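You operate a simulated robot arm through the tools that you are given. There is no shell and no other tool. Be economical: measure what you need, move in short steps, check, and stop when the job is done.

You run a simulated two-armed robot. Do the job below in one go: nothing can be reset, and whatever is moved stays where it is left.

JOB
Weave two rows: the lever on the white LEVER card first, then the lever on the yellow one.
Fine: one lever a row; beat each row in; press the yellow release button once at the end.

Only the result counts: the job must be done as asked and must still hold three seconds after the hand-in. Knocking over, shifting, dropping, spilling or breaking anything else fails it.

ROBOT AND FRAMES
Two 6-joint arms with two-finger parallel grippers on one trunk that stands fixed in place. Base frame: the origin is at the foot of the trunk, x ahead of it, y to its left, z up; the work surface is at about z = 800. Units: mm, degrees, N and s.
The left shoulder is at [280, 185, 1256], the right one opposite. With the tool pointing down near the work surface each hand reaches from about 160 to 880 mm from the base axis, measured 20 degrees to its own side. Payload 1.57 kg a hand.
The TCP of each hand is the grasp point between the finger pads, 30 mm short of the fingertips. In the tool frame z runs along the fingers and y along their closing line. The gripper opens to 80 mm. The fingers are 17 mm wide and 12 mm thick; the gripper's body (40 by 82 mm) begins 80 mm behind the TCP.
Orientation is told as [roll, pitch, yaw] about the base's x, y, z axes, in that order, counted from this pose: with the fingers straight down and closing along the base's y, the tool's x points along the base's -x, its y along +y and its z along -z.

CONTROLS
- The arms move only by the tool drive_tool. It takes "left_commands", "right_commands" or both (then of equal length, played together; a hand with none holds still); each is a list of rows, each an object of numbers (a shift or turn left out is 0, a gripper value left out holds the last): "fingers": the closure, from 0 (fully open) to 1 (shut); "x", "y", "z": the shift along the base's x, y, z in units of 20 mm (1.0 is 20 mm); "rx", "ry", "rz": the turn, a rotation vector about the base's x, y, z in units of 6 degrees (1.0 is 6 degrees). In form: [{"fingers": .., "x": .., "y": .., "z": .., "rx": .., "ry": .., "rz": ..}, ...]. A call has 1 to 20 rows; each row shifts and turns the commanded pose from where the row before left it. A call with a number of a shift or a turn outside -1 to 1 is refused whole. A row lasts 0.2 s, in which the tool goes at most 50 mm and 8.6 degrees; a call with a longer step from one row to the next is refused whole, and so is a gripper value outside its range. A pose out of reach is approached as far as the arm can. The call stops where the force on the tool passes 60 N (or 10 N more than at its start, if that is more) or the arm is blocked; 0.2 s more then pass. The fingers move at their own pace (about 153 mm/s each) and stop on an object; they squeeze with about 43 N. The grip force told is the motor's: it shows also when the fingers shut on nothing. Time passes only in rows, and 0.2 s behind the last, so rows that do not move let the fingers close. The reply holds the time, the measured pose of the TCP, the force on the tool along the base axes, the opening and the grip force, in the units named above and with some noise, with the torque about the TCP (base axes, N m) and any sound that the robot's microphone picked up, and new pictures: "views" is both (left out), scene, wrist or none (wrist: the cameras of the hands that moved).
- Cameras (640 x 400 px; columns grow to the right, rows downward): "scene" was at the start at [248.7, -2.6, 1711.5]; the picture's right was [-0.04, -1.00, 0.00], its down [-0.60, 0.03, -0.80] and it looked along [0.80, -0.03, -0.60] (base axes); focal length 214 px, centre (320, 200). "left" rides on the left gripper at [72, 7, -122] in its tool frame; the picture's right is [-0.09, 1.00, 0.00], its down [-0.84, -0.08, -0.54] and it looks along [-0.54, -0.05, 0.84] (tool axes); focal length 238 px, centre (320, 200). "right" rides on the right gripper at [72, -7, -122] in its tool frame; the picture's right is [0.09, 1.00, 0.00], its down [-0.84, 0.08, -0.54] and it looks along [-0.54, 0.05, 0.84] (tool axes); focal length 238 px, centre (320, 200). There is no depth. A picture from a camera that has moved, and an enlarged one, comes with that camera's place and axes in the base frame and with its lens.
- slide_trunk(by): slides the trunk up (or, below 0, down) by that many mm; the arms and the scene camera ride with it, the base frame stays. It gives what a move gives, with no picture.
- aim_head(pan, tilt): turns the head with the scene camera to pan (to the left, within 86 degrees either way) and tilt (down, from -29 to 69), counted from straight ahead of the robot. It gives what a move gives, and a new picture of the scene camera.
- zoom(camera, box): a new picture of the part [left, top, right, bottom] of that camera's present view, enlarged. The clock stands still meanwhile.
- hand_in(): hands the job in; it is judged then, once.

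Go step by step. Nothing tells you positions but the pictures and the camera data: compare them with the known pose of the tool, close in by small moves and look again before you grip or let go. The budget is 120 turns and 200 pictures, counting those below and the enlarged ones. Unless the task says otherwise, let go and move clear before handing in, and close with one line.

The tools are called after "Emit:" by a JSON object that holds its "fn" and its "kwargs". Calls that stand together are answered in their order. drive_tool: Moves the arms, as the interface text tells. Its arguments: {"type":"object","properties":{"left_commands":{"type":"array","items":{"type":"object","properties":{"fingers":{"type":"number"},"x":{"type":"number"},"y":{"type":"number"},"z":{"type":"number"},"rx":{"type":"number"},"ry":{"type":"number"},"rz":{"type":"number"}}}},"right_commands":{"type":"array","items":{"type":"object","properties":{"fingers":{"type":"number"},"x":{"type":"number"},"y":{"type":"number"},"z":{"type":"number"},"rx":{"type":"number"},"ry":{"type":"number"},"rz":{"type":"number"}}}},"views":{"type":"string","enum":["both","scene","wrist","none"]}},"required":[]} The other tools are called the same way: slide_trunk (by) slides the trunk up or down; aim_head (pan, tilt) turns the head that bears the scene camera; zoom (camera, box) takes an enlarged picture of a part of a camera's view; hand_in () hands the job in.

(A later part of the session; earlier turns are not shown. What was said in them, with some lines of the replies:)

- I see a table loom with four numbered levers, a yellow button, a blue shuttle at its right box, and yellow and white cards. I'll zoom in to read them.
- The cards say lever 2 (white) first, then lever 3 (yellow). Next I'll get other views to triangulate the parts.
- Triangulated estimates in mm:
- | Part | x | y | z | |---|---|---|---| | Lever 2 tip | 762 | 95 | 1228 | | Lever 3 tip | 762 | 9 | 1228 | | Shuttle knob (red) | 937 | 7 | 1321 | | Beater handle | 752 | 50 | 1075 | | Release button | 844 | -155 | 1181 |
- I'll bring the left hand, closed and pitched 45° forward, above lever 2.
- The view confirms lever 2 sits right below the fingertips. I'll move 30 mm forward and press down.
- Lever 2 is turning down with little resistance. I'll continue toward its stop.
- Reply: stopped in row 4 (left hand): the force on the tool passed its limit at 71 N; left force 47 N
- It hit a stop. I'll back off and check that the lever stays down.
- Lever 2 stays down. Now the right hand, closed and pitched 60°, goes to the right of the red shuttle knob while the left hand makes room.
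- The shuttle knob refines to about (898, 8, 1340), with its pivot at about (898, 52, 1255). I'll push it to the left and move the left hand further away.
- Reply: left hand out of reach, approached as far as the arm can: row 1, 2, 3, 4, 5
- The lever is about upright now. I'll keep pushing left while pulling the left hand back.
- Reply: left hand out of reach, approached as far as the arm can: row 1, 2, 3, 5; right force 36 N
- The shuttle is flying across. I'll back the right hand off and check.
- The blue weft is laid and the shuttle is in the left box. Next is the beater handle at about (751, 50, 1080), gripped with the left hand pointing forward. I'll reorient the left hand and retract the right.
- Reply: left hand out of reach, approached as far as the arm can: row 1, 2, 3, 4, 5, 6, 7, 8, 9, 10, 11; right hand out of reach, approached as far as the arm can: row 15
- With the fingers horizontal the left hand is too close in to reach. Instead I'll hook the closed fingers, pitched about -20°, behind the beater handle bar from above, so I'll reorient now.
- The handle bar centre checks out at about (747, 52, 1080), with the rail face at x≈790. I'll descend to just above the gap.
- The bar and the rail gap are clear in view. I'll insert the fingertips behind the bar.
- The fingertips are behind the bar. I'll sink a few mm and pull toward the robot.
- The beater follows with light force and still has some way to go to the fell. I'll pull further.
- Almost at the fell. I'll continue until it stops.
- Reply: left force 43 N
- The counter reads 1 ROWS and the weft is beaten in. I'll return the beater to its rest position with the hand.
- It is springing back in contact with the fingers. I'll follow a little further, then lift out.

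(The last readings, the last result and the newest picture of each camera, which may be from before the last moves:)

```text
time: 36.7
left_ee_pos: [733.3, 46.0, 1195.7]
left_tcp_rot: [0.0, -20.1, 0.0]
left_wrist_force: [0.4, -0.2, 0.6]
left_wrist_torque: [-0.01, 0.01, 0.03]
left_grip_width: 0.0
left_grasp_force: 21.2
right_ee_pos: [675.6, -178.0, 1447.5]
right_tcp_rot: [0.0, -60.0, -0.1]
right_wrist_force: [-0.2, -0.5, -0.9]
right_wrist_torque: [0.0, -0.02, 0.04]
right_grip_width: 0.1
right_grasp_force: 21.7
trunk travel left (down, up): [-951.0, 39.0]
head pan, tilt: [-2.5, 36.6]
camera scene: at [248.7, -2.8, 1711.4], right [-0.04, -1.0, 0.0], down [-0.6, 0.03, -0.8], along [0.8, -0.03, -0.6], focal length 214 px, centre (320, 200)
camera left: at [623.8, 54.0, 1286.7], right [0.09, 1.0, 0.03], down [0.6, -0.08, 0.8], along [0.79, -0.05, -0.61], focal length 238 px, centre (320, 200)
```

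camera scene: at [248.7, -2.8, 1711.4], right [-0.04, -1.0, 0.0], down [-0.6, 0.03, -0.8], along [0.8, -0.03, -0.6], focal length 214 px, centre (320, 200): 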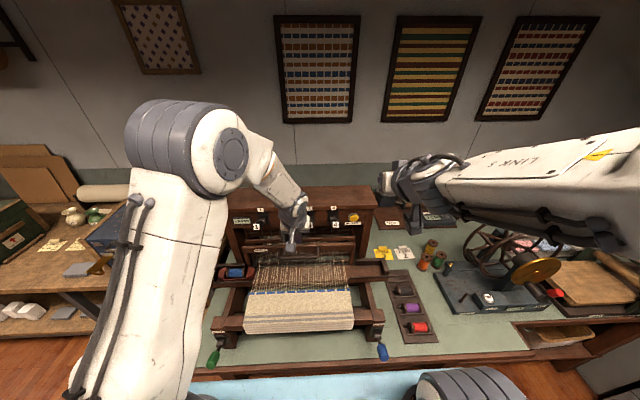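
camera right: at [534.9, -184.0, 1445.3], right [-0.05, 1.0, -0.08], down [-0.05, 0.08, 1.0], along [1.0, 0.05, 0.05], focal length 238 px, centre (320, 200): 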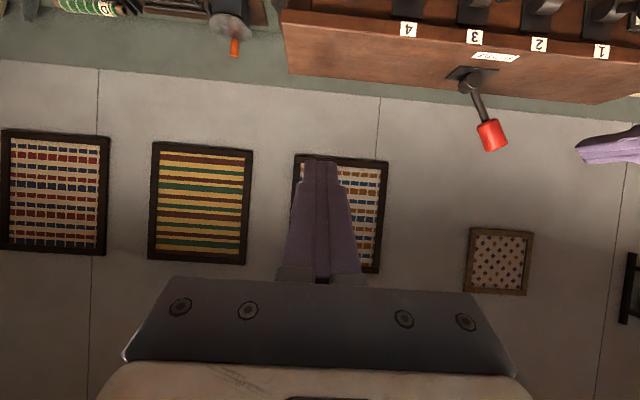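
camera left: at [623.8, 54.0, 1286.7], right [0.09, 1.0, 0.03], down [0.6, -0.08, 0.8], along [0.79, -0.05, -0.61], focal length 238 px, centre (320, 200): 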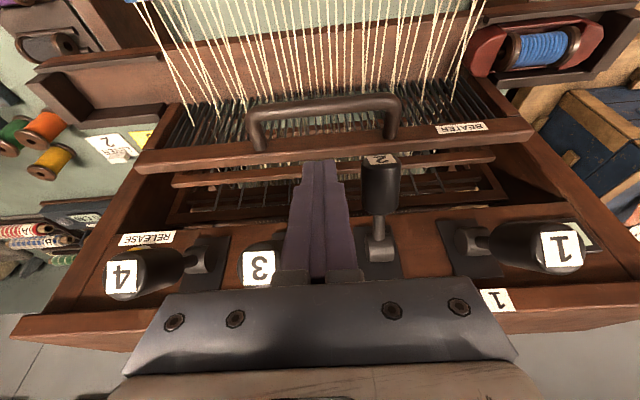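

Lever 2 stayed down after the beat. Only one lever may be down for a row, so I'll raise it by hand by gripping its handle near (775, 96, 1153). First I'll line up above it.

Emit:
{"fn": "drive_tool", "kwargs": {"left_commands": [{"z": 0.9, "fingers": 0.3}, {"z": 0.9, "y": 0.5}, {"y": 0.7}, {"y": 0.7}, {"y": 0.6, "x": 0.5}, {"x": 0.8}, {"x": 0.8}], "views": "wrist"}}

```text
time: 38.3
left_ee_pos: [776.2, 98.8, 1232.7]
left_tcp_rot: [0.0, -20.0, 0.0]
left_wrist_force: [-0.5, 1.0, 0.6]
left_wrist_torque: [-0.02, -0.01, 0.0]
left_grip_width: 56.0
left_grasp_force: 0.1
right_ee_pos: [675.5, -176.9, 1445.1]
right_tcp_rot: [-0.2, -60.0, 0.1]
right_wrist_force: [-0.3, -0.2, -0.5]
right_wrist_torque: [-0.01, 0.01, 0.0]
right_grip_width: 0.1
right_grasp_force: 21.5
trunk travel left (down, up): [-951.0, 39.0]
head pan, tilt: [-2.5, 36.6]
camera left: at [666.0, 105.1, 1322.6], right [0.09, 1.0, 0.03], down [0.6, -0.08, 0.8], along [0.79, -0.05, -0.6], focal length 238 px, centre (320, 200)
```

left: 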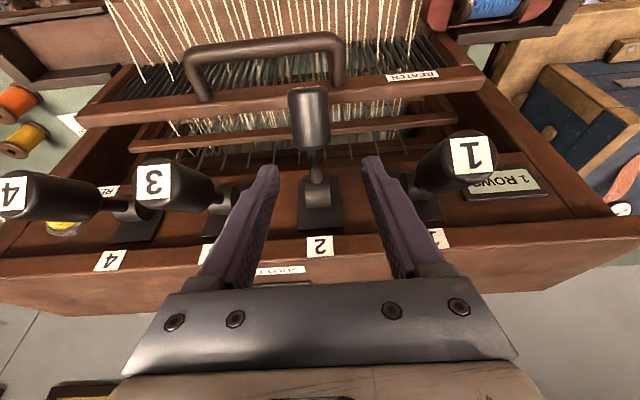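

Emit:
{"fn": "drive_tool", "kwargs": {"left_commands": [{"y": -0.2, "z": -0.8}, {"z": -0.8}, {"z": -0.8}, {"z": -0.8}, {"z": -0.6}], "views": "wrist"}}

```text
time: 39.5
left_ee_pos: [776.2, 93.0, 1156.9]
left_tcp_rot: [0.0, -20.1, 0.0]
left_wrist_force: [-0.4, 0.3, -0.4]
left_wrist_torque: [0.0, -0.03, 0.01]
left_grip_width: 55.8
left_grasp_force: 0.0
right_ee_pos: [676.0, -176.9, 1446.4]
right_tcp_rot: [-0.1, -60.0, 0.0]
right_wrist_force: [0.2, -0.1, 0.4]
right_wrist_torque: [0.01, -0.02, 0.01]
right_grip_width: 0.0
right_grasp_force: 21.8
trunk travel left (down, up): [-951.0, 39.0]
head pan, tilt: [-2.5, 36.6]
camera left: at [666.4, 101.4, 1246.2], right [0.09, 1.0, 0.03], down [0.6, -0.08, 0.8], along [0.79, -0.05, -0.6], focal length 238 px, centre (320, 200)
```

left: 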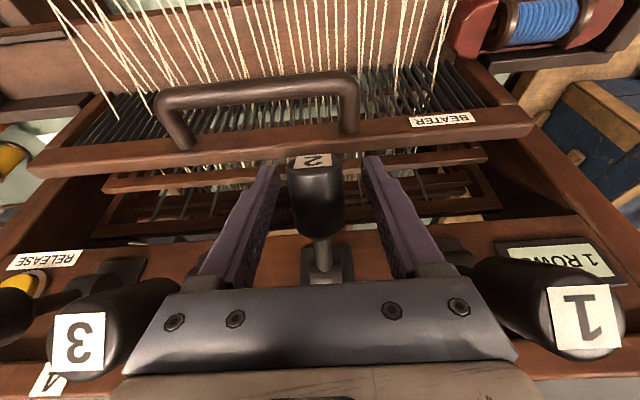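

The handle is between the pads. I'll grip and lift gently along the arc.

Emit:
{"fn": "drive_tool", "kwargs": {"left_commands": [{"fingers": 1}, {}, {"x": -0.1, "z": 0.4}, {"x": -0.1, "z": 0.4}], "views": "wrist"}}

```text
time: 40.5
left_ee_pos: [772.0, 93.3, 1170.6]
left_tcp_rot: [0.1, -19.8, -0.1]
left_wrist_force: [4.9, -16.2, -28.6]
left_wrist_torque: [0.06, 0.24, -0.13]
left_grip_width: 29.5
left_grasp_force: 39.5
right_ee_pos: [677.6, -178.9, 1445.2]
right_tcp_rot: [0.0, -60.0, -0.1]
right_wrist_force: [0.1, -0.2, 0.4]
right_wrist_torque: [-0.03, 0.01, -0.02]
right_grip_width: 0.2
right_grasp_force: 21.2
trunk travel left (down, up): [-951.0, 39.0]
head pan, tilt: [-2.5, 36.6]
camera left: at [662.3, 100.0, 1260.9], right [0.09, 1.0, 0.03], down [0.61, -0.08, 0.79], along [0.79, -0.05, -0.61], focal length 238 px, centre (320, 200)
```

left: 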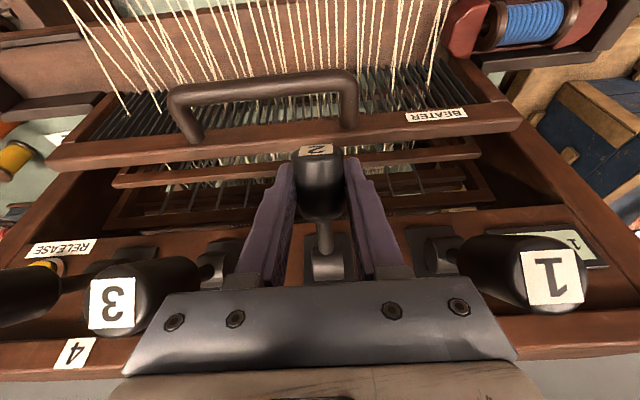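

It resists at 28 N, although it went down with almost none, so it seems latched. I won't force it. I'll let go, rise and check.

Emit:
{"fn": "drive_tool", "kwargs": {"left_commands": [{"fingers": 0.3, "z": -0.3}, {"x": -0.1, "y": 0.2}, {"z": 0.8}, {"z": 0.9}, {"z": 0.9}, {"z": 0.9}, {"z": 0.9}], "views": "wrist"}}

```text
time: 42.1
left_ee_pos: [770.0, 97.4, 1254.9]
left_tcp_rot: [-0.1, -20.0, 0.2]
left_wrist_force: [-0.3, -0.1, 0.6]
left_wrist_torque: [0.0, 0.02, -0.01]
left_grip_width: 55.8
left_grasp_force: 0.0
right_ee_pos: [676.3, -177.4, 1446.7]
right_tcp_rot: [0.0, -60.0, 0.0]
right_wrist_force: [-0.3, 0.2, 0.0]
right_wrist_torque: [-0.03, 0.0, -0.01]
right_grip_width: 0.0
right_grasp_force: 21.1
trunk travel left (down, up): [-951.0, 39.0]
head pan, tilt: [-2.5, 36.6]
camera left: at [660.2, 104.9, 1344.9], right [0.09, 1.0, 0.03], down [0.6, -0.08, 0.8], along [0.79, -0.05, -0.61], focal length 238 px, centre (320, 200)
```

left: 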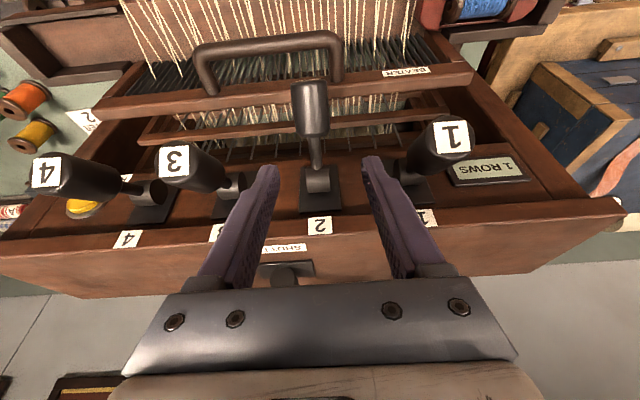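

Lever 2 is unchanged and latched. Levers on a loom like this may interlock, so I'll press lever 3 and watch whether lever 2 pops up.

Emit:
{"fn": "drive_tool", "kwargs": {"left_commands": [{"fingers": 1, "z": 0.9}, {"z": 0.9}, {"z": 0.8}, {"y": -0.9}, {"y": -0.9}, {"y": -0.9}, {"y": -0.9}, {"y": -0.8}, {"z": -0.8}, {"z": -0.8}, {"z": -0.5}, {"z": -0.5}, {"z": -0.5}], "views": "wrist"}}

```text
time: 44.9
left_ee_pos: [771.5, 10.1, 1245.1]
left_tcp_rot: [0.0, -20.0, 0.0]
left_wrist_force: [0.1, -0.2, 0.8]
left_wrist_torque: [-0.02, 0.01, -0.02]
left_grip_width: 0.0
left_grasp_force: 21.7
right_ee_pos: [675.8, -176.8, 1447.4]
right_tcp_rot: [-0.1, -60.0, 0.0]
right_wrist_force: [-0.5, -0.5, 1.0]
right_wrist_torque: [-0.01, 0.02, 0.01]
right_grip_width: 0.0
right_grasp_force: 20.5
trunk travel left (down, up): [-951.0, 39.0]
head pan, tilt: [-2.5, 36.6]
camera left: at [660.5, 17.2, 1334.6], right [0.09, 1.0, 0.03], down [0.6, -0.08, 0.8], along [0.8, -0.05, -0.6], focal length 238 px, centre (320, 200)
```

left: 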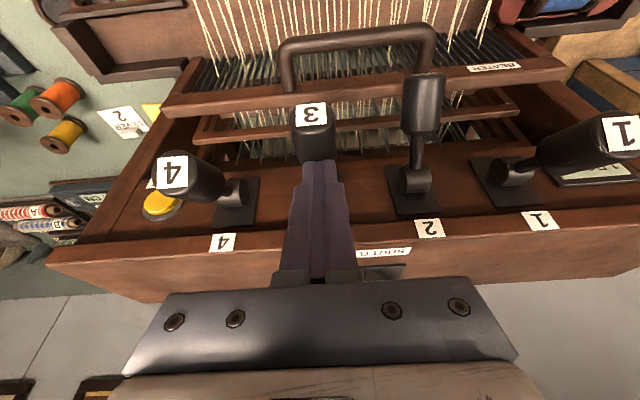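

Emit:
{"fn": "drive_tool", "kwargs": {"left_commands": [{"z": -0.5}, {"z": -0.5}, {"z": -0.5}, {"z": -0.4}], "views": "wrist"}}

```text
time: 45.9
left_ee_pos: [769.7, 10.1, 1208.2]
left_tcp_rot: [-0.1, -20.0, 0.0]
left_wrist_force: [0.6, 0.6, 1.7]
left_wrist_torque: [-0.02, 0.02, -0.01]
left_grip_width: 0.0
left_grasp_force: 21.2
right_ee_pos: [676.0, -177.7, 1445.8]
right_tcp_rot: [-0.1, -60.0, 0.0]
right_wrist_force: [-0.8, -0.6, 0.7]
right_wrist_torque: [0.02, 0.02, -0.01]
right_grip_width: 0.0
right_grasp_force: 20.7
trunk travel left (down, up): [-951.0, 39.0]
head pan, tilt: [-2.5, 36.6]
camera left: at [660.2, 17.1, 1297.2], right [0.09, 1.0, 0.03], down [0.6, -0.08, 0.8], along [0.79, -0.05, -0.6], focal length 238 px, centre (320, 200)
```

left: 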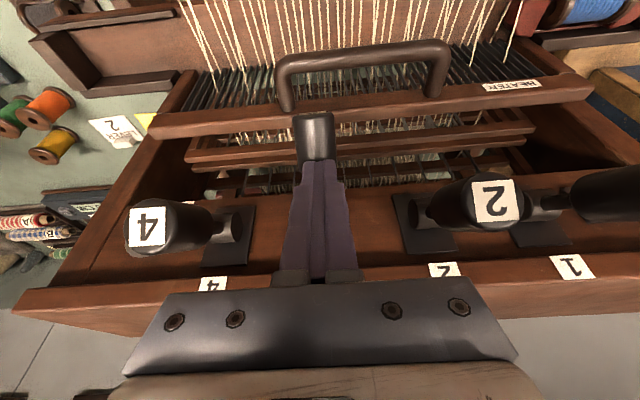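

The interlock works: lever 2 popped up as lever 3 went down. I'll press lever 3 to its stop, then rise.

Emit:
{"fn": "drive_tool", "kwargs": {"left_commands": [{"z": -0.4}, {"z": -0.4}, {"z": -0.4}], "views": "none"}}

Emit:
{"fn": "drive_tool", "kwargs": {"left_commands": [{"z": 0.8, "x": -0.3}, {"z": 0.9, "x": -0.3}, {"z": 0.9}, {"z": 0.9}, {"z": 0.9}, {"z": 0.9}, {"z": 0.9}], "views": "wrist"}}

```text
time: 46.4
left_ee_pos: [770.4, 9.7, 1206.7]
left_tcp_rot: [-0.2, -21.0, 0.2]
left_wrist_force: [-25.5, 6.1, 30.7]
left_wrist_torque: [0.09, 0.29, 0.0]
left_grip_width: 0.1
left_grasp_force: 21.6
right_ee_pos: [673.0, -177.2, 1447.4]
right_tcp_rot: [-0.1, -60.3, 0.2]
right_wrist_force: [-0.5, -0.1, 0.4]
right_wrist_torque: [0.03, 0.02, 0.02]
right_grip_width: 0.1
right_grasp_force: 21.2
trunk travel left (down, up): [-951.0, 39.0]
head pan, tilt: [-2.5, 36.6]
stopped in row 2 (left hand): the force on the tool passed its limit at 69 N (the readings are from after the stop); the commanded pose is now the measured one
```

```text
time: 48.0
left_ee_pos: [761.4, 10.1, 1326.0]
left_tcp_rot: [-0.3, -20.7, 0.1]
left_wrist_force: [-0.1, 0.0, -0.2]
left_wrist_torque: [-0.04, 0.0, -0.01]
left_grip_width: 0.0
left_grasp_force: 21.2
right_ee_pos: [676.6, -178.6, 1447.4]
right_tcp_rot: [-0.1, -60.0, 0.1]
right_wrist_force: [-0.3, -0.1, 0.7]
right_wrist_torque: [0.02, 0.0, 0.0]
right_grip_width: 0.0
right_grasp_force: 21.1
trunk travel left (down, up): [-951.0, 39.0]
head pan, tilt: [-2.5, 36.6]
camera left: at [650.5, 16.7, 1414.2], right [0.09, 1.0, 0.03], down [0.59, -0.07, 0.8], along [0.8, -0.05, -0.59], focal length 238 px, centre (320, 200)
```

left: 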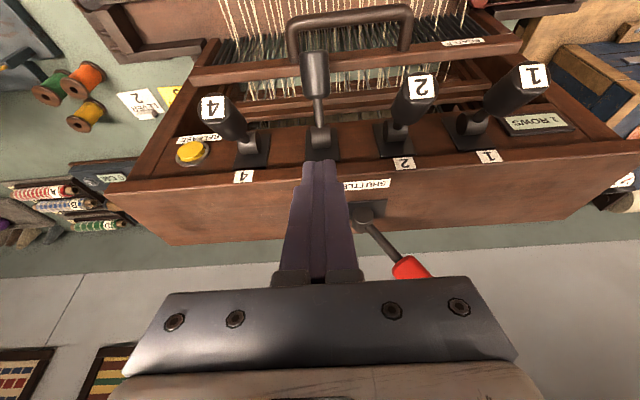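

Lever 3 is down and lever 2 is up. Now the left hand goes to the left side of the shuttle knob at about (898, 95, 1340) to push it right.

Emit:
{"fn": "drive_tool", "kwargs": {"left_commands": [{"z": 0.5, "y": 0.7, "ry": -0.66}, {"z": 0.5, "y": 0.7, "ry": -0.66}, {"z": 0.5, "y": 0.7, "ry": -0.66}, {"z": 0.5, "y": 0.7, "ry": -0.66}, {"z": 0.5, "y": 0.8, "ry": -0.66}, {"z": 0.5, "y": 0.8, "ry": -0.66}, {"y": 0.8, "ry": -0.66}, {"y": 0.8, "ry": -0.66}, {"y": 0.8, "ry": -0.66}, {"y": 0.7, "ry": -0.66}, {"x": 0.5}, {"x": 0.8}, {"x": 0.8}, {"x": 0.8}], "views": "both"}}

```text
time: 51.0
left_ee_pos: [820.0, 152.7, 1385.4]
left_tcp_rot: [-0.1, -60.4, 0.0]
left_wrist_force: [0.7, 0.0, 1.4]
left_wrist_torque: [0.0, 0.0, -0.01]
left_grip_width: 0.0
left_grasp_force: 21.5
left hand out of reach, approached as far as the arm can: row 9
right_ee_pos: [676.5, -177.3, 1446.6]
right_tcp_rot: [0.0, -59.9, 0.0]
right_wrist_force: [1.1, -0.3, 0.4]
right_wrist_torque: [-0.01, 0.04, -0.01]
right_grip_width: 0.1
right_grasp_force: 21.9
trunk travel left (down, up): [-951.0, 39.0]
head pan, tilt: [-2.5, 36.6]
camera scene: at [248.8, -2.7, 1711.4], right [-0.04, -1.0, 0.0], down [-0.6, 0.03, -0.8], along [0.8, -0.03, -0.6], focal length 214 px, centre (320, 200)
camera left: at [678.2, 161.0, 1383.5], right [0.05, 1.0, 0.08], down [-0.06, -0.08, 1.0], along [1.0, -0.05, 0.05], focal length 238 px, centre (320, 200)
```

scene: 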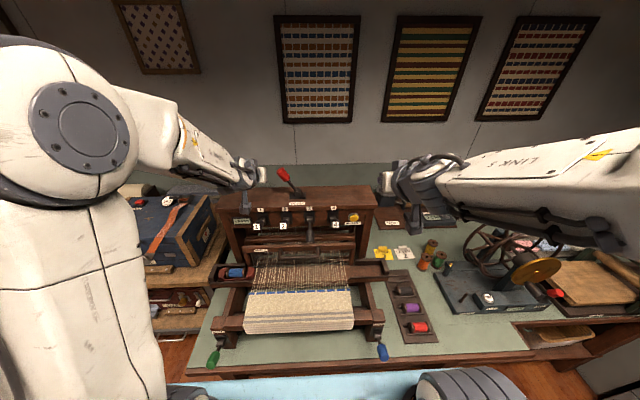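
left: 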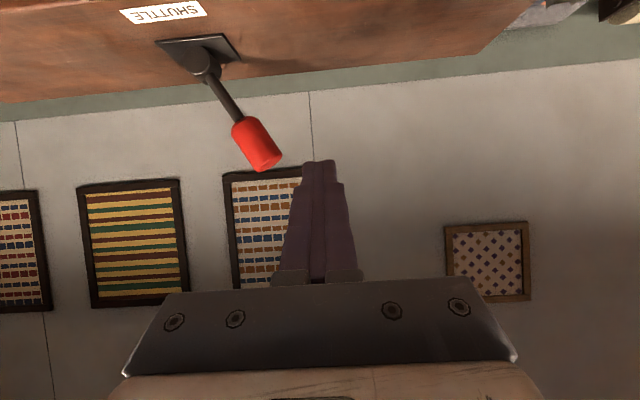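

Emit:
{"fn": "drive_tool", "kwargs": {"left_commands": [{"x": 0.8}, {"x": 0.9}, {"x": 0.9}, {"x": 0.9}, {"x": 0.8, "z": -0.5}, {"z": -0.8}, {"z": -0.8}, {"z": -0.6}, {"y": -0.5}, {"y": -0.5}, {"y": -0.5}], "views": "wrist"}}

```text
time: 53.4
left_ee_pos: [906.0, 123.7, 1332.4]
left_tcp_rot: [-0.2, -60.5, 0.1]
left_wrist_force: [-0.3, 1.2, -0.6]
left_wrist_torque: [0.01, -0.01, -0.03]
left_grip_width: 0.0
left_grasp_force: 21.3
right_ee_pos: [675.7, -176.5, 1446.0]
right_tcp_rot: [-0.1, -60.0, 0.1]
right_wrist_force: [-0.5, 0.9, 0.2]
right_wrist_torque: [0.02, 0.01, -0.01]
right_grip_width: 0.0
right_grasp_force: 21.4
trunk travel left (down, up): [-951.0, 39.0]
head pan, tilt: [-2.5, 36.6]
camera left: at [764.2, 130.8, 1329.8], right [0.05, 1.0, 0.08], down [-0.06, -0.07, 1.0], along [1.0, -0.05, 0.05], focal length 238 px, centre (320, 200)
```

left: 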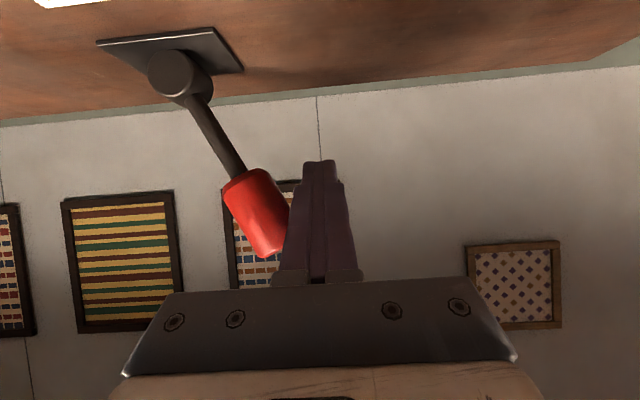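

Emit:
{"fn": "drive_tool", "kwargs": {"left_commands": [{"y": -0.5}, {"y": -0.5}, {"y": -0.5}, {"y": -0.5}, {"y": -0.5}, {"y": -0.5}, {"y": -0.5}, {"y": -0.5}, {"y": -0.4}], "views": "wrist"}}

Emit:
{"fn": "drive_tool", "kwargs": {"left_commands": [{"y": 0.8}, {"y": 0.8}, {"y": 0.8}, {"y": 0.8}, {"y": 0.8}, {}], "views": "both"}}

Emit:
{"fn": "zoom", "kwargs": {"camera": "scene", "box": [190, 160, 400, 290]}}

```text
time: 55.4
left_ee_pos: [906.8, 42.2, 1333.1]
left_tcp_rot: [-0.2, -60.5, 0.7]
left_wrist_force: [-5.9, 23.4, 1.7]
left_wrist_torque: [-0.04, 0.04, -0.28]
left_grip_width: 0.0
left_grasp_force: 21.3
right_ee_pos: [675.6, -175.5, 1447.4]
right_tcp_rot: [-0.2, -60.0, 0.2]
right_wrist_force: [-0.1, 0.0, -0.4]
right_wrist_torque: [0.01, 0.0, 0.02]
right_grip_width: 0.1
right_grasp_force: 21.1
trunk travel left (down, up): [-951.0, 39.0]
head pan, tilt: [-2.5, 36.6]
camera left: at [764.6, 47.6, 1329.9], right [0.04, 1.0, 0.08], down [-0.06, -0.08, 1.0], along [1.0, -0.04, 0.06], focal length 238 px, centre (320, 200)
```

left: 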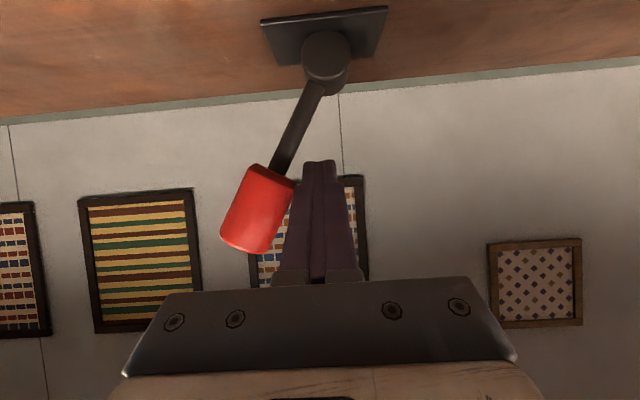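

```text
time: 56.8
left_ee_pos: [906.4, 116.0, 1332.9]
left_tcp_rot: [-0.3, -60.4, -0.1]
left_wrist_force: [-0.5, 0.2, 0.7]
left_wrist_torque: [-0.02, -0.02, -0.01]
left_grip_width: 0.1
left_grasp_force: 21.4
right_ee_pos: [675.2, -178.1, 1446.7]
right_tcp_rot: [-0.1, -60.0, 0.0]
right_wrist_force: [0.4, -0.8, 0.4]
right_wrist_torque: [0.01, -0.01, 0.0]
right_grip_width: 0.0
right_grasp_force: 20.8
trunk travel left (down, up): [-951.0, 39.0]
head pan, tilt: [-2.5, 36.6]
camera scene: at [248.7, -2.6, 1711.5], right [-0.04, -1.0, 0.0], down [-0.6, 0.03, -0.8], along [0.8, -0.03, -0.6], focal length 214 px, centre (320, 200)
camera left: at [764.3, 122.8, 1329.5], right [0.05, 1.0, 0.08], down [-0.06, -0.07, 1.0], along [1.0, -0.05, 0.05], focal length 238 px, centre (320, 200)
```

scene: 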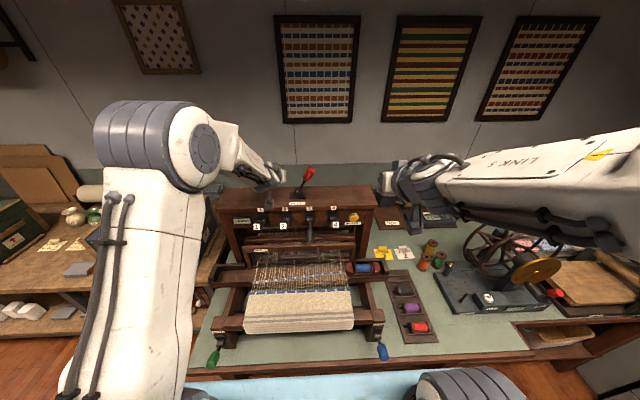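
left: 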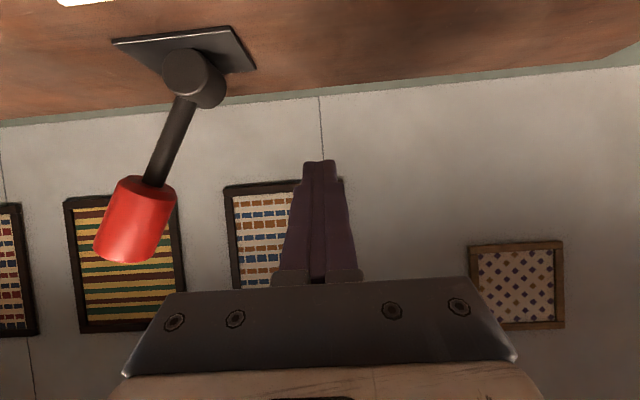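

```text
3.05 times, centred on (295, 225) of scene
camera zoom: at [248.7, -2.6, 1711.5], right [-0.04, -1.0, 0.0], down [-0.6, 0.03, -0.8], along [0.8, -0.03, -0.6], focal length 654 px, centre (396, 124)
```

zoom: 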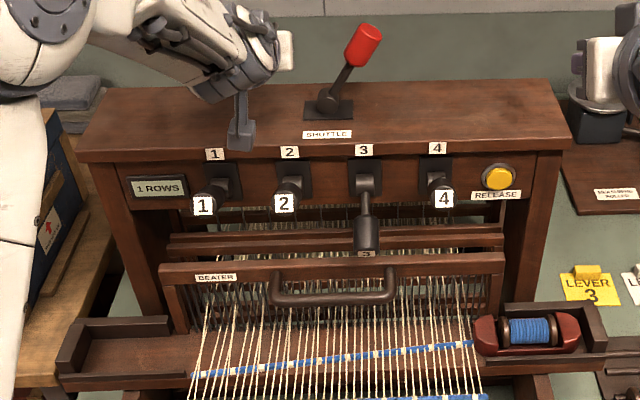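

The second weft is laid and the shuttle is home on the right. The left hand goes back to the pose above the beater handle.

Emit:
{"fn": "drive_tool", "kwargs": {"left_commands": [{"z": 0.8}, {"z": 0.8}, {"z": 0.8, "x": -0.5}, {"x": -1}, {"x": -1}, {"x": -1}, {"x": -1}, {"x": -1, "ry": 0.6}, {"x": -1, "y": -0.3, "ry": 0.6}, {"x": -1, "y": -0.3, "ry": 0.6}, {"x": -1, "y": -0.3, "ry": 0.6}, {"y": -0.3, "ry": 0.6}, {"y": -0.3, "ry": 0.7, "z": -0.2}, {"y": -0.3, "ry": 0.7, "z": -0.5}, {"y": -0.3, "ry": 0.7, "z": -0.5}, {"y": -0.3, "ry": 0.7, "z": -0.5}, {"y": -0.3, "ry": 0.7, "z": -0.5}, {"y": -0.3, "ry": 0.27, "z": -0.5}], "views": "wrist"}}

```text
time: 60.6
left_ee_pos: [735.9, 54.8, 1327.1]
left_tcp_rot: [-0.2, -19.7, 0.0]
left_wrist_force: [1.1, 0.8, -0.8]
left_wrist_torque: [-0.01, 0.0, 0.0]
left_grip_width: 0.1
left_grasp_force: 21.2
right_ee_pos: [676.4, -178.1, 1445.8]
right_tcp_rot: [0.0, -60.0, 0.0]
right_wrist_force: [-0.3, 0.7, 0.7]
right_wrist_torque: [-0.02, 0.01, -0.02]
right_grip_width: 0.0
right_grasp_force: 21.1
trunk travel left (down, up): [-951.0, 39.0]
head pan, tilt: [-2.5, 36.6]
camera left: at [627.0, 62.6, 1416.5], right [0.09, 1.0, 0.03], down [0.6, -0.07, 0.79], along [0.79, -0.05, -0.61], focal length 238 px, centre (320, 200)
```

left: 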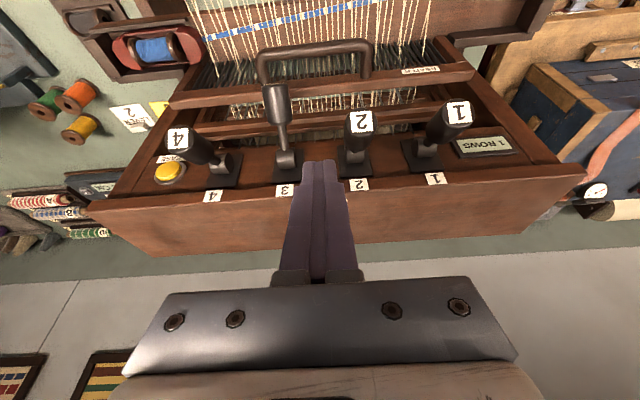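

Emit:
{"fn": "drive_tool", "kwargs": {"left_commands": [{"z": -0.9}, {"z": -0.9}, {"z": -0.9}, {"z": -0.9}, {"z": -0.9}, {"z": -0.9}, {"z": -0.9}, {"z": -0.9}], "views": "wrist"}}

Emit:
{"fn": "drive_tool", "kwargs": {"left_commands": [{"x": 0.5, "z": -0.5}, {"x": 0.5, "z": -0.9}, {"x": 0.15, "z": -0.9}, {"x": 0.1, "z": -0.9}, {"x": 0.1, "z": -0.8}, {"x": 0.05, "z": -0.5}], "views": "wrist"}}

```text
time: 62.4
left_ee_pos: [736.9, 54.0, 1181.8]
left_tcp_rot: [-0.3, -19.7, -0.1]
left_wrist_force: [0.6, -0.4, 0.1]
left_wrist_torque: [0.0, 0.02, -0.02]
left_grip_width: 0.2
left_grasp_force: 21.2
right_ee_pos: [675.0, -177.0, 1445.2]
right_tcp_rot: [-0.1, -60.0, 0.0]
right_wrist_force: [0.7, -0.6, -1.0]
right_wrist_torque: [-0.04, 0.0, -0.04]
right_grip_width: 0.0
right_grasp_force: 21.2
trunk travel left (down, up): [-951.0, 39.0]
head pan, tilt: [-2.5, 36.6]
camera left: at [626.8, 62.5, 1272.7], right [0.09, 1.0, 0.03], down [0.6, -0.07, 0.79], along [0.79, -0.05, -0.61], focal length 238 px, centre (320, 200)
```

left: 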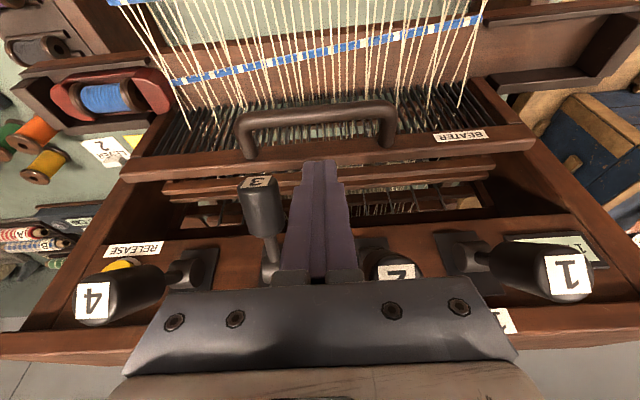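

```text
time: 63.8
left_ee_pos: [765.8, 54.4, 1093.2]
left_tcp_rot: [-0.3, -19.8, 0.0]
left_wrist_force: [-0.8, -0.1, -0.6]
left_wrist_torque: [0.01, 0.03, 0.02]
left_grip_width: 0.1
left_grasp_force: 21.1
right_ee_pos: [675.8, -177.1, 1445.4]
right_tcp_rot: [-0.2, -60.1, 0.0]
right_wrist_force: [0.0, -0.2, 0.0]
right_wrist_torque: [0.0, 0.05, 0.01]
right_grip_width: 0.2
right_grasp_force: 21.9
trunk travel left (down, up): [-951.0, 39.0]
head pan, tilt: [-2.5, 36.6]
camera left: at [656.0, 62.2, 1182.5], right [0.09, 1.0, 0.03], down [0.6, -0.07, 0.79], along [0.79, -0.05, -0.61], focal length 238 px, centre (320, 200)
```

left: 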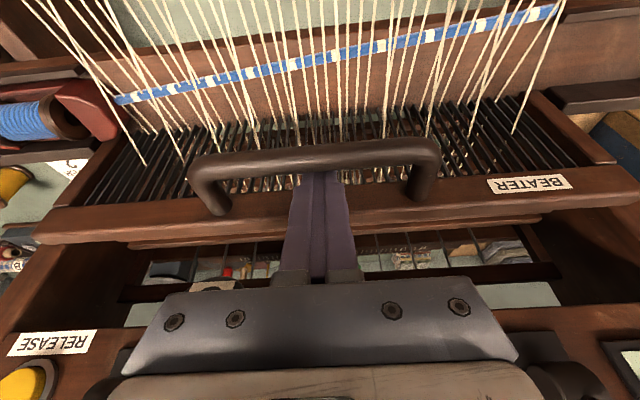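

The fingertips are behind the bar again. I'll pull to beat the second row with the same travel as before.

Emit:
{"fn": "drive_tool", "kwargs": {"left_commands": [{"z": -0.25}, {"x": -0.5}, {"x": -0.5}, {"x": -0.5}, {"x": -0.5}, {"x": -0.5}, {"x": -0.5}, {"x": -0.5}, {"x": -0.5, "z": -0.1}, {"x": -0.5, "z": -0.1}, {"x": -0.5, "z": -0.1}, {"x": -0.4, "z": -0.1}, {"x": -0.4, "z": -0.1}], "views": "wrist"}}

```text
time: 66.7
left_ee_pos: [666.0, 54.2, 1085.7]
left_tcp_rot: [-0.5, -22.6, 0.6]
left_wrist_force: [4.3, 2.1, 6.6]
left_wrist_torque: [0.04, 0.02, 0.0]
left_grip_width: 0.5
left_grasp_force: 21.3
right_ee_pos: [676.2, -176.9, 1447.2]
right_tcp_rot: [0.0, -60.0, 0.1]
right_wrist_force: [1.1, -0.5, -0.2]
right_wrist_torque: [0.0, 0.0, -0.03]
right_grip_width: 0.0
right_grasp_force: 21.5
trunk travel left (down, up): [-951.0, 39.0]
head pan, tilt: [-2.5, 36.6]
stopped in row 13 (left hand): the force on the tool passed its limit at 64 N (the readings are from after the stop); the commanded pose is now the measured one
camera left: at [552.0, 60.9, 1170.6], right [0.08, 1.0, 0.03], down [0.57, -0.07, 0.82], along [0.82, -0.05, -0.57], focal length 238 px, centre (320, 200)
```

left: 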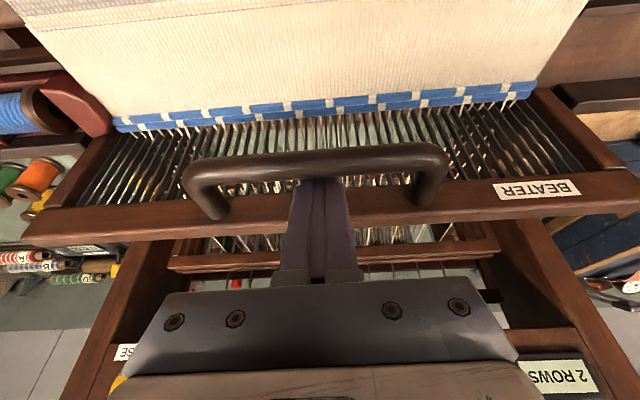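

The counter reads 2 ROWS and both picks are beaten in. I'll return the beater and lift out.

Emit:
{"fn": "drive_tool", "kwargs": {"left_commands": [{"x": 0.5, "ry": 0.2}, {"x": 0.5, "ry": 0.2}, {"x": 0.5}, {"x": 0.5}, {"x": 0.5}, {"x": 0.5}, {"x": 0.5}, {"x": 0.5}, {"x": 0.5}, {"x": 0.4}, {"x": 0.1, "z": 0.3}, {"x": -0.1, "z": 0.8}, {"x": -0.1, "z": 0.9}, {"x": -0.2, "z": 0.9}, {"x": -0.5, "z": 0.9}, {"x": -0.6, "z": 0.9}, {"z": 0.9}, {"z": 0.9}], "views": "both"}}

```text
time: 70.5
left_ee_pos: [734.0, 55.0, 1214.0]
left_tcp_rot: [-0.6, -19.9, 0.5]
left_wrist_force: [-0.5, -1.1, 0.5]
left_wrist_torque: [0.01, 0.04, -0.03]
left_grip_width: 0.4
left_grasp_force: 20.8
right_ee_pos: [676.8, -178.5, 1446.8]
right_tcp_rot: [-0.1, -59.9, 0.0]
right_wrist_force: [0.1, 0.6, 1.3]
right_wrist_torque: [-0.02, -0.02, 0.01]
right_grip_width: 0.0
right_grasp_force: 21.0
trunk travel left (down, up): [-951.0, 39.0]
head pan, tilt: [-2.5, 36.6]
camera scene: at [248.7, -2.7, 1711.4], right [-0.04, -1.0, 0.0], down [-0.6, 0.03, -0.8], along [0.8, -0.03, -0.6], focal length 214 px, centre (320, 200)
camera left: at [624.2, 61.3, 1304.8], right [0.08, 1.0, 0.02], down [0.6, -0.07, 0.79], along [0.79, -0.05, -0.61], focal length 238 px, centre (320, 200)
```

scene: 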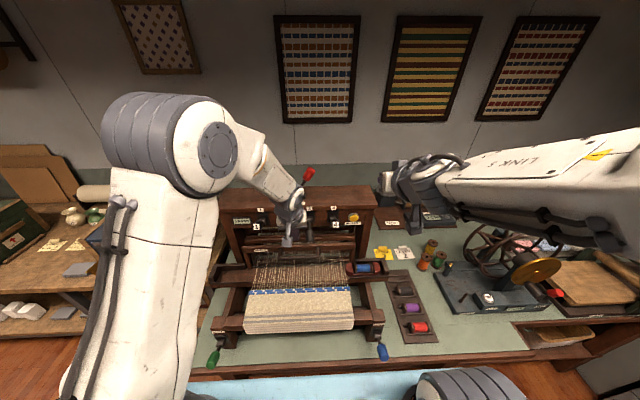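
left: 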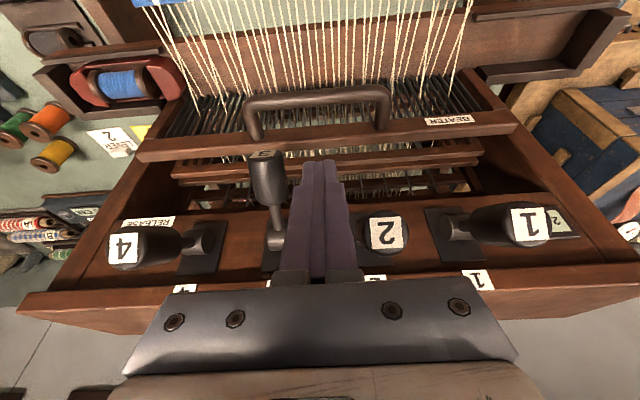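

Row 2 is done. Now the right hand approaches the release button at about (844, -155, 1181) while the left hand rises clear.

Emit:
{"fn": "drive_tool", "kwargs": {"right_commands": [{"x": 0.42, "y": 0.11, "z": -0.9}, {"x": 0.42, "y": 0.11, "z": -0.9}, {"x": 0.42, "y": 0.11, "z": -0.9}, {"x": 0.42, "y": 0.11, "z": -0.9}, {"x": 0.42, "y": 0.11, "z": -0.9}, {"x": 0.42, "y": 0.11, "z": -0.9}, {"x": 0.42, "y": 0.11, "z": -0.9}, {"x": 0.42, "y": 0.11, "z": -0.9}, {"x": 0.42, "y": 0.11, "z": -0.9}, {"x": 0.42, "y": 0.11, "z": -0.9}], "left_commands": [{"z": 0.6}, {"z": 0.6}, {"z": 0.6}, {"z": 0.6}, {"z": 0.6}, {"z": 0.6}, {"z": 0.6}, {"z": 0.6}, {}, {}], "views": "both"}}

```text
time: 72.7
left_ee_pos: [735.0, 53.9, 1309.5]
left_tcp_rot: [-0.6, -19.8, 0.5]
left_wrist_force: [0.7, -0.3, 0.7]
left_wrist_torque: [-0.01, 0.01, 0.02]
left_grip_width: 0.0
left_grasp_force: 21.6
right_ee_pos: [760.1, -129.4, 1276.0]
right_tcp_rot: [-1.6, -59.9, 1.3]
right_wrist_force: [-0.1, 0.1, -0.9]
right_wrist_torque: [0.0, -0.01, 0.0]
right_grip_width: 0.1
right_grasp_force: 21.5
right hand out of reach, approached as far as the arm can: row 4, 5, 6, 7, 8, 10
trunk travel left (down, up): [-951.0, 39.0]
head pan, tilt: [-2.5, 36.6]
camera scene: at [248.8, -2.7, 1711.4], right [-0.04, -1.0, 0.0], down [-0.6, 0.03, -0.8], along [0.8, -0.03, -0.6], focal length 214 px, centre (320, 200)
camera right: at [619.1, -136.3, 1275.8], right [-0.05, 0.99, -0.09], down [-0.05, 0.09, 0.99], along [1.0, 0.05, 0.04], focal length 238 px, centre (320, 200)
camera left: at [625.1, 61.4, 1400.7], right [0.08, 1.0, 0.02], down [0.6, -0.07, 0.79], along [0.79, -0.05, -0.61], focal length 238 px, centre (320, 200)
```

scene: 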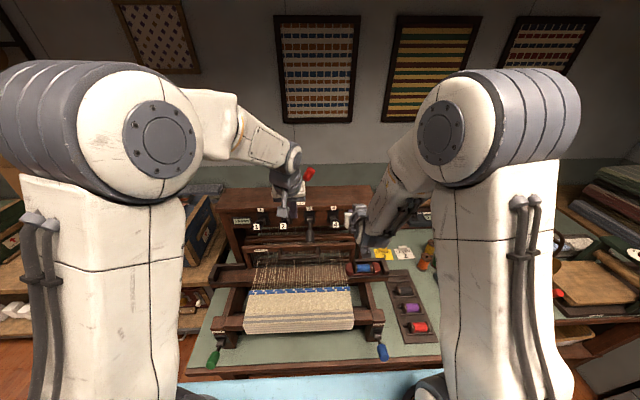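
right: 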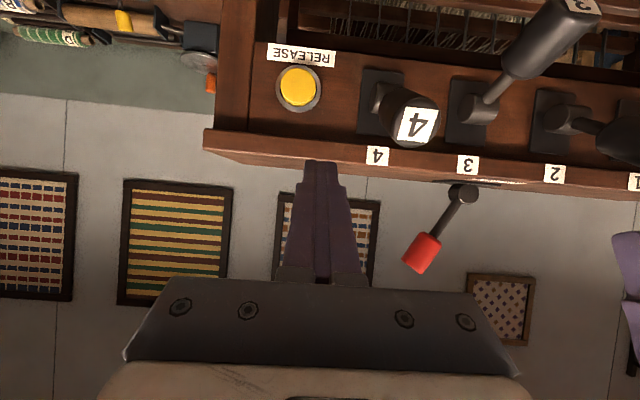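
left: 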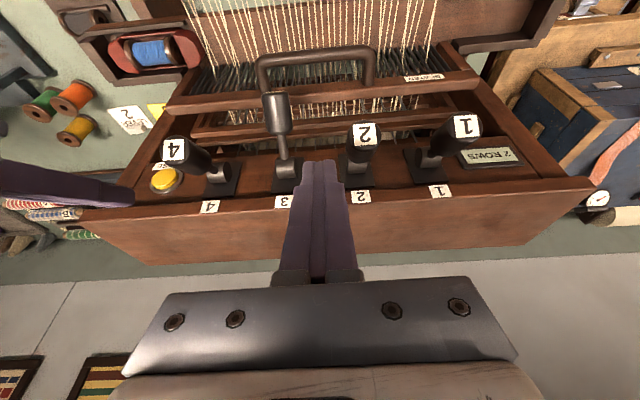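

Seen close up, the button is at about (844, -154, 1184), just as estimated. I'll reduce the pitch to -45° for reach and line up in front of it.

Emit:
{"fn": "drive_tool", "kwargs": {"right_commands": [{"ry": 0.5, "y": -0.3}, {"ry": 0.5, "y": -0.3}, {"ry": 0.5, "y": -0.3}, {"ry": 0.5, "y": -0.3}, {"ry": 0.5}, {"z": -0.7}, {"z": -0.7}, {"z": -0.7}, {"z": -0.7}, {"z": -0.7}], "views": "wrist"}}

```text
time: 74.8
left_ee_pos: [734.7, 54.9, 1309.4]
left_tcp_rot: [-0.5, -19.8, 0.6]
left_wrist_force: [0.0, 0.1, -0.1]
left_wrist_torque: [0.0, -0.01, 0.04]
left_grip_width: 0.0
left_grasp_force: 21.3
right_ee_pos: [756.4, -139.7, 1219.8]
right_tcp_rot: [-0.3, -45.0, 0.0]
right_wrist_force: [-0.8, 0.0, -0.5]
right_wrist_torque: [0.02, -0.01, 0.01]
right_grip_width: 0.0
right_grasp_force: 21.1
right hand out of reach, approached as far as the arm can: row 1, 9, 10
trunk travel left (down, up): [-951.0, 39.0]
head pan, tilt: [-2.5, 36.6]
camera right: at [619.9, -144.9, 1254.6], right [-0.06, 1.0, -0.07], down [0.21, 0.08, 0.97], along [0.98, 0.05, -0.21], focal length 238 px, centre (320, 200)
```

right: 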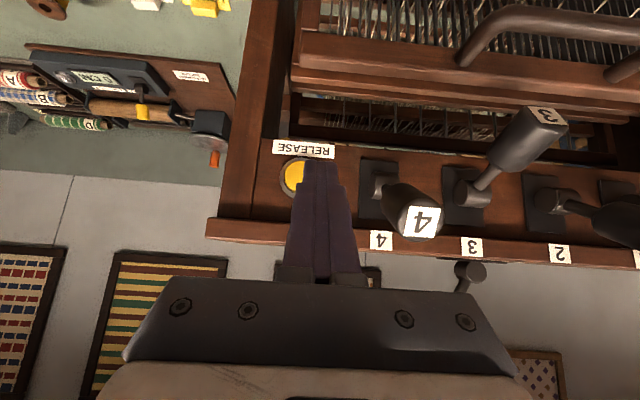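

Emit:
{"fn": "drive_tool", "kwargs": {"right_commands": [{"x": 0.5}, {"x": 0.5, "y": -0.2}, {"x": 0.2, "y": -0.3, "z": -0.3}, {"y": -0.2, "z": -0.4}, {"z": -0.2}], "views": "wrist"}}

```text
time: 76.0
left_ee_pos: [734.9, 54.1, 1310.0]
left_tcp_rot: [-0.5, -19.8, 0.5]
left_wrist_force: [-0.9, 0.2, 0.1]
left_wrist_torque: [0.0, -0.01, 0.0]
left_grip_width: 0.0
left_grasp_force: 21.3
right_ee_pos: [779.1, -140.7, 1207.4]
right_tcp_rot: [-0.6, -44.9, 0.0]
right_wrist_force: [0.3, -0.1, 0.1]
right_wrist_torque: [0.0, -0.03, 0.03]
right_grip_width: 0.0
right_grasp_force: 21.6
right hand out of reach, approached as far as the arm can: row 3, 4
trunk travel left (down, up): [-951.0, 39.0]
head pan, tilt: [-2.5, 36.6]
camera right: at [642.5, -145.7, 1244.2], right [-0.06, 1.0, -0.07], down [0.21, 0.08, 0.97], along [0.98, 0.04, -0.21], focal length 238 px, centre (320, 200)
```

right: 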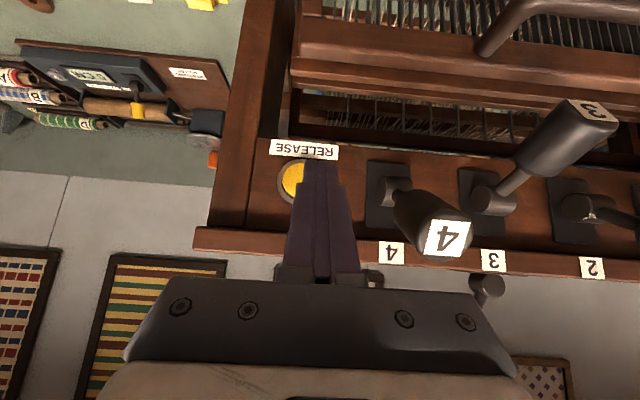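

The tip is slightly right of the button's centre, at y≈-141 against -154. I'll yaw the hand a bit so the tip points toward the button.

Emit:
{"fn": "drive_tool", "kwargs": {"right_commands": [{"rz": -0.6}, {"rz": -0.6}, {"rz": -0.6}, {"rz": -0.6}, {"y": -0.2}, {"y": -0.2, "z": -0.1}], "views": "wrist"}}

```text
time: 77.5
left_ee_pos: [734.6, 54.1, 1310.7]
left_tcp_rot: [-0.5, -19.8, 0.6]
left_wrist_force: [-0.3, 0.1, -0.3]
left_wrist_torque: [-0.02, 0.02, -0.03]
left_grip_width: 0.0
left_grasp_force: 21.3
right_ee_pos: [779.3, -149.9, 1206.0]
right_tcp_rot: [0.0, -45.1, -14.4]
right_wrist_force: [-0.1, 0.5, 0.3]
right_wrist_torque: [0.01, 0.0, 0.01]
right_grip_width: 0.0
right_grasp_force: 21.1
trunk travel left (down, up): [-951.0, 39.0]
head pan, tilt: [-2.5, 36.6]
camera right: at [645.2, -122.0, 1241.8], right [0.19, 0.98, -0.07], down [0.22, 0.02, 0.98], along [0.96, -0.2, -0.21], focal length 238 px, centre (320, 200)
```

right: 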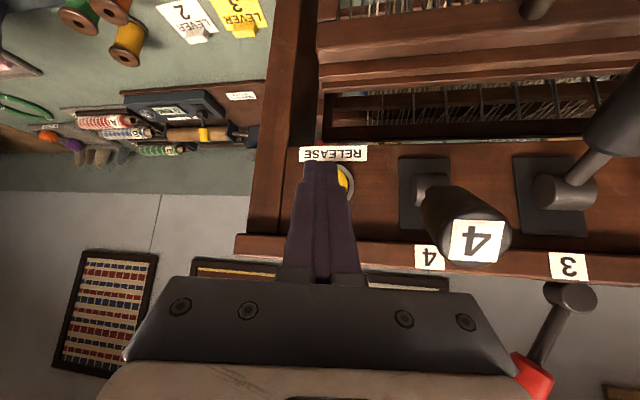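

The tip is at about (800, -155, 1185), in line with the button. I'll push straight forward slowly.

Emit:
{"fn": "drive_tool", "kwargs": {"right_commands": [{"x": 0.4, "z": -0.1}, {"x": 0.4}, {"x": 0.3}, {"x": 0.25}, {"x": 0.25}, {"x": 0.2}], "views": "wrist"}}

```text
time: 78.8
left_ee_pos: [734.0, 55.8, 1311.1]
left_tcp_rot: [-0.6, -19.7, 0.5]
left_wrist_force: [-0.2, 0.3, -0.4]
left_wrist_torque: [0.01, 0.03, 0.0]
left_grip_width: 0.0
left_grasp_force: 21.5
right_ee_pos: [813.5, -149.1, 1204.3]
right_tcp_rot: [-0.1, -45.0, -14.5]
right_wrist_force: [-3.8, 0.1, -0.3]
right_wrist_torque: [0.04, 0.06, -0.01]
right_grip_width: 0.0
right_grasp_force: 21.2
trunk travel left (down, up): [-951.0, 39.0]
head pan, tilt: [-2.5, 36.6]
heard: click
camera right: at [680.0, -121.8, 1239.5], right [0.19, 0.98, -0.07], down [0.22, 0.02, 0.97], along [0.96, -0.2, -0.21], focal length 238 px, centre (320, 200)
```

right: 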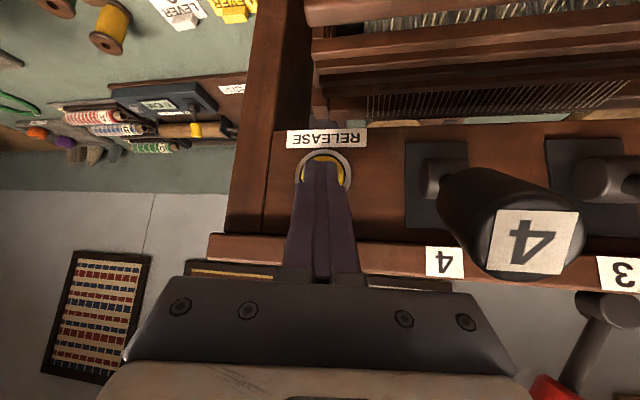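

There was a click, and lever 3 is no longer down in view. I'll back straight out, retreat and verify.

Emit:
{"fn": "drive_tool", "kwargs": {"right_commands": [{"x": -0.6}, {"x": -0.8}, {"x": -0.8}, {"x": -0.3, "z": 0.8}, {"z": 0.9}, {"z": 0.9}, {"z": 0.9}, {"z": 0.9}], "left_commands": [{"z": 0.6}, {"z": 0.6}, {"z": 0.6}, {"x": -0.3, "y": 0.5}, {"x": -0.3, "y": 0.5}, {"y": 0.5}, {"y": 0.5}, {}], "views": "both"}}

Emit:
{"fn": "zoom", "kwargs": {"camera": "scene", "box": [190, 160, 440, 310]}}

```text
time: 80.7
left_ee_pos: [721.6, 93.5, 1345.3]
left_tcp_rot: [-0.6, -19.8, 0.5]
left_wrist_force: [-0.9, 0.5, 0.4]
left_wrist_torque: [0.01, 0.0, -0.03]
left_grip_width: 0.0
left_grasp_force: 21.2
right_ee_pos: [764.4, -149.5, 1292.4]
right_tcp_rot: [0.0, -45.0, -14.3]
right_wrist_force: [0.1, 0.6, -0.3]
right_wrist_torque: [0.01, 0.0, 0.04]
right_grip_width: 0.0
right_grasp_force: 21.2
trunk travel left (down, up): [-951.0, 39.0]
head pan, tilt: [-2.5, 36.6]
camera scene: at [248.7, -2.6, 1711.5], right [-0.04, -1.0, 0.0], down [-0.6, 0.03, -0.8], along [0.8, -0.03, -0.6], focal length 214 px, centre (320, 200)
camera right: at [630.9, -121.8, 1328.3], right [0.18, 0.98, -0.07], down [0.22, 0.02, 0.98], along [0.96, -0.19, -0.21], focal length 238 px, centre (320, 200)
camera left: at [612.5, 101.4, 1436.3], right [0.08, 1.0, 0.02], down [0.6, -0.07, 0.79], along [0.79, -0.05, -0.61], focal length 238 px, centre (320, 200)
```

scene: 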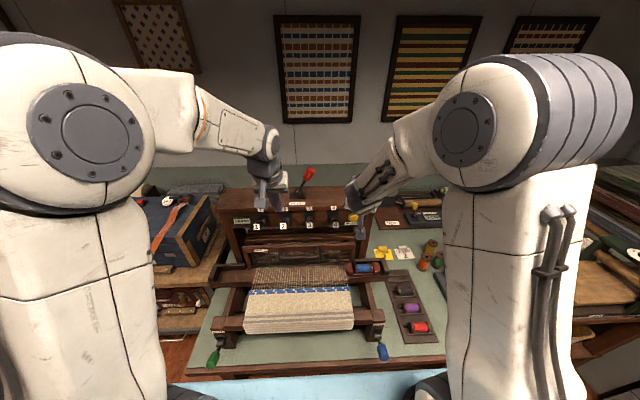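
right: 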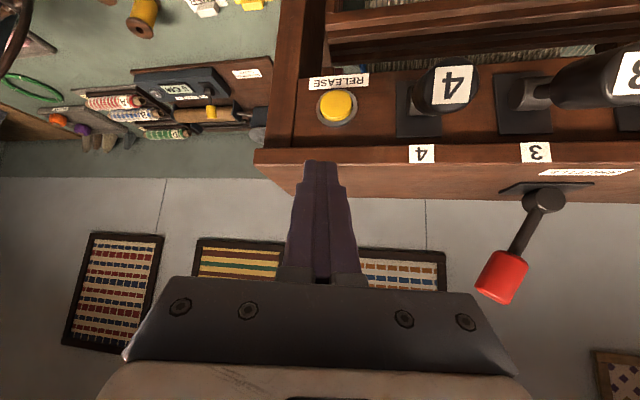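
left: 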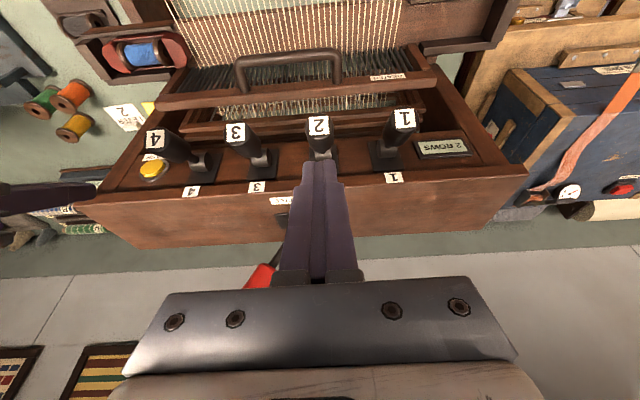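

```text
2.56 times, centred on (315, 235) of scene
camera zoom: at [248.7, -2.6, 1711.5], right [-0.04, -1.0, 0.0], down [-0.6, 0.03, -0.8], along [0.8, -0.03, -0.6], focal length 549 px, centre (333, 110)
```

zoom: 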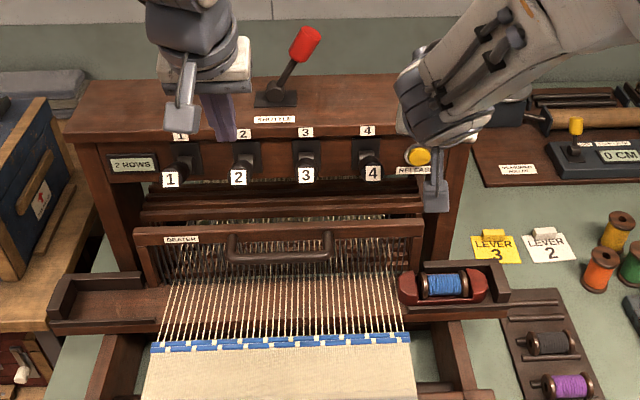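

All four levers are up, the counter reads 2 ROWS, the cloth shows two beaten picks, and both hands are clear. I'm handing in.

Emit:
{"fn": "hand_in", "kwargs": {}}

```text
The job is handed in.
```

The two rows are woven, lever 2 (white card) then lever 3 (yellow card). Each was beaten in, and the release button was pressed once at the end.
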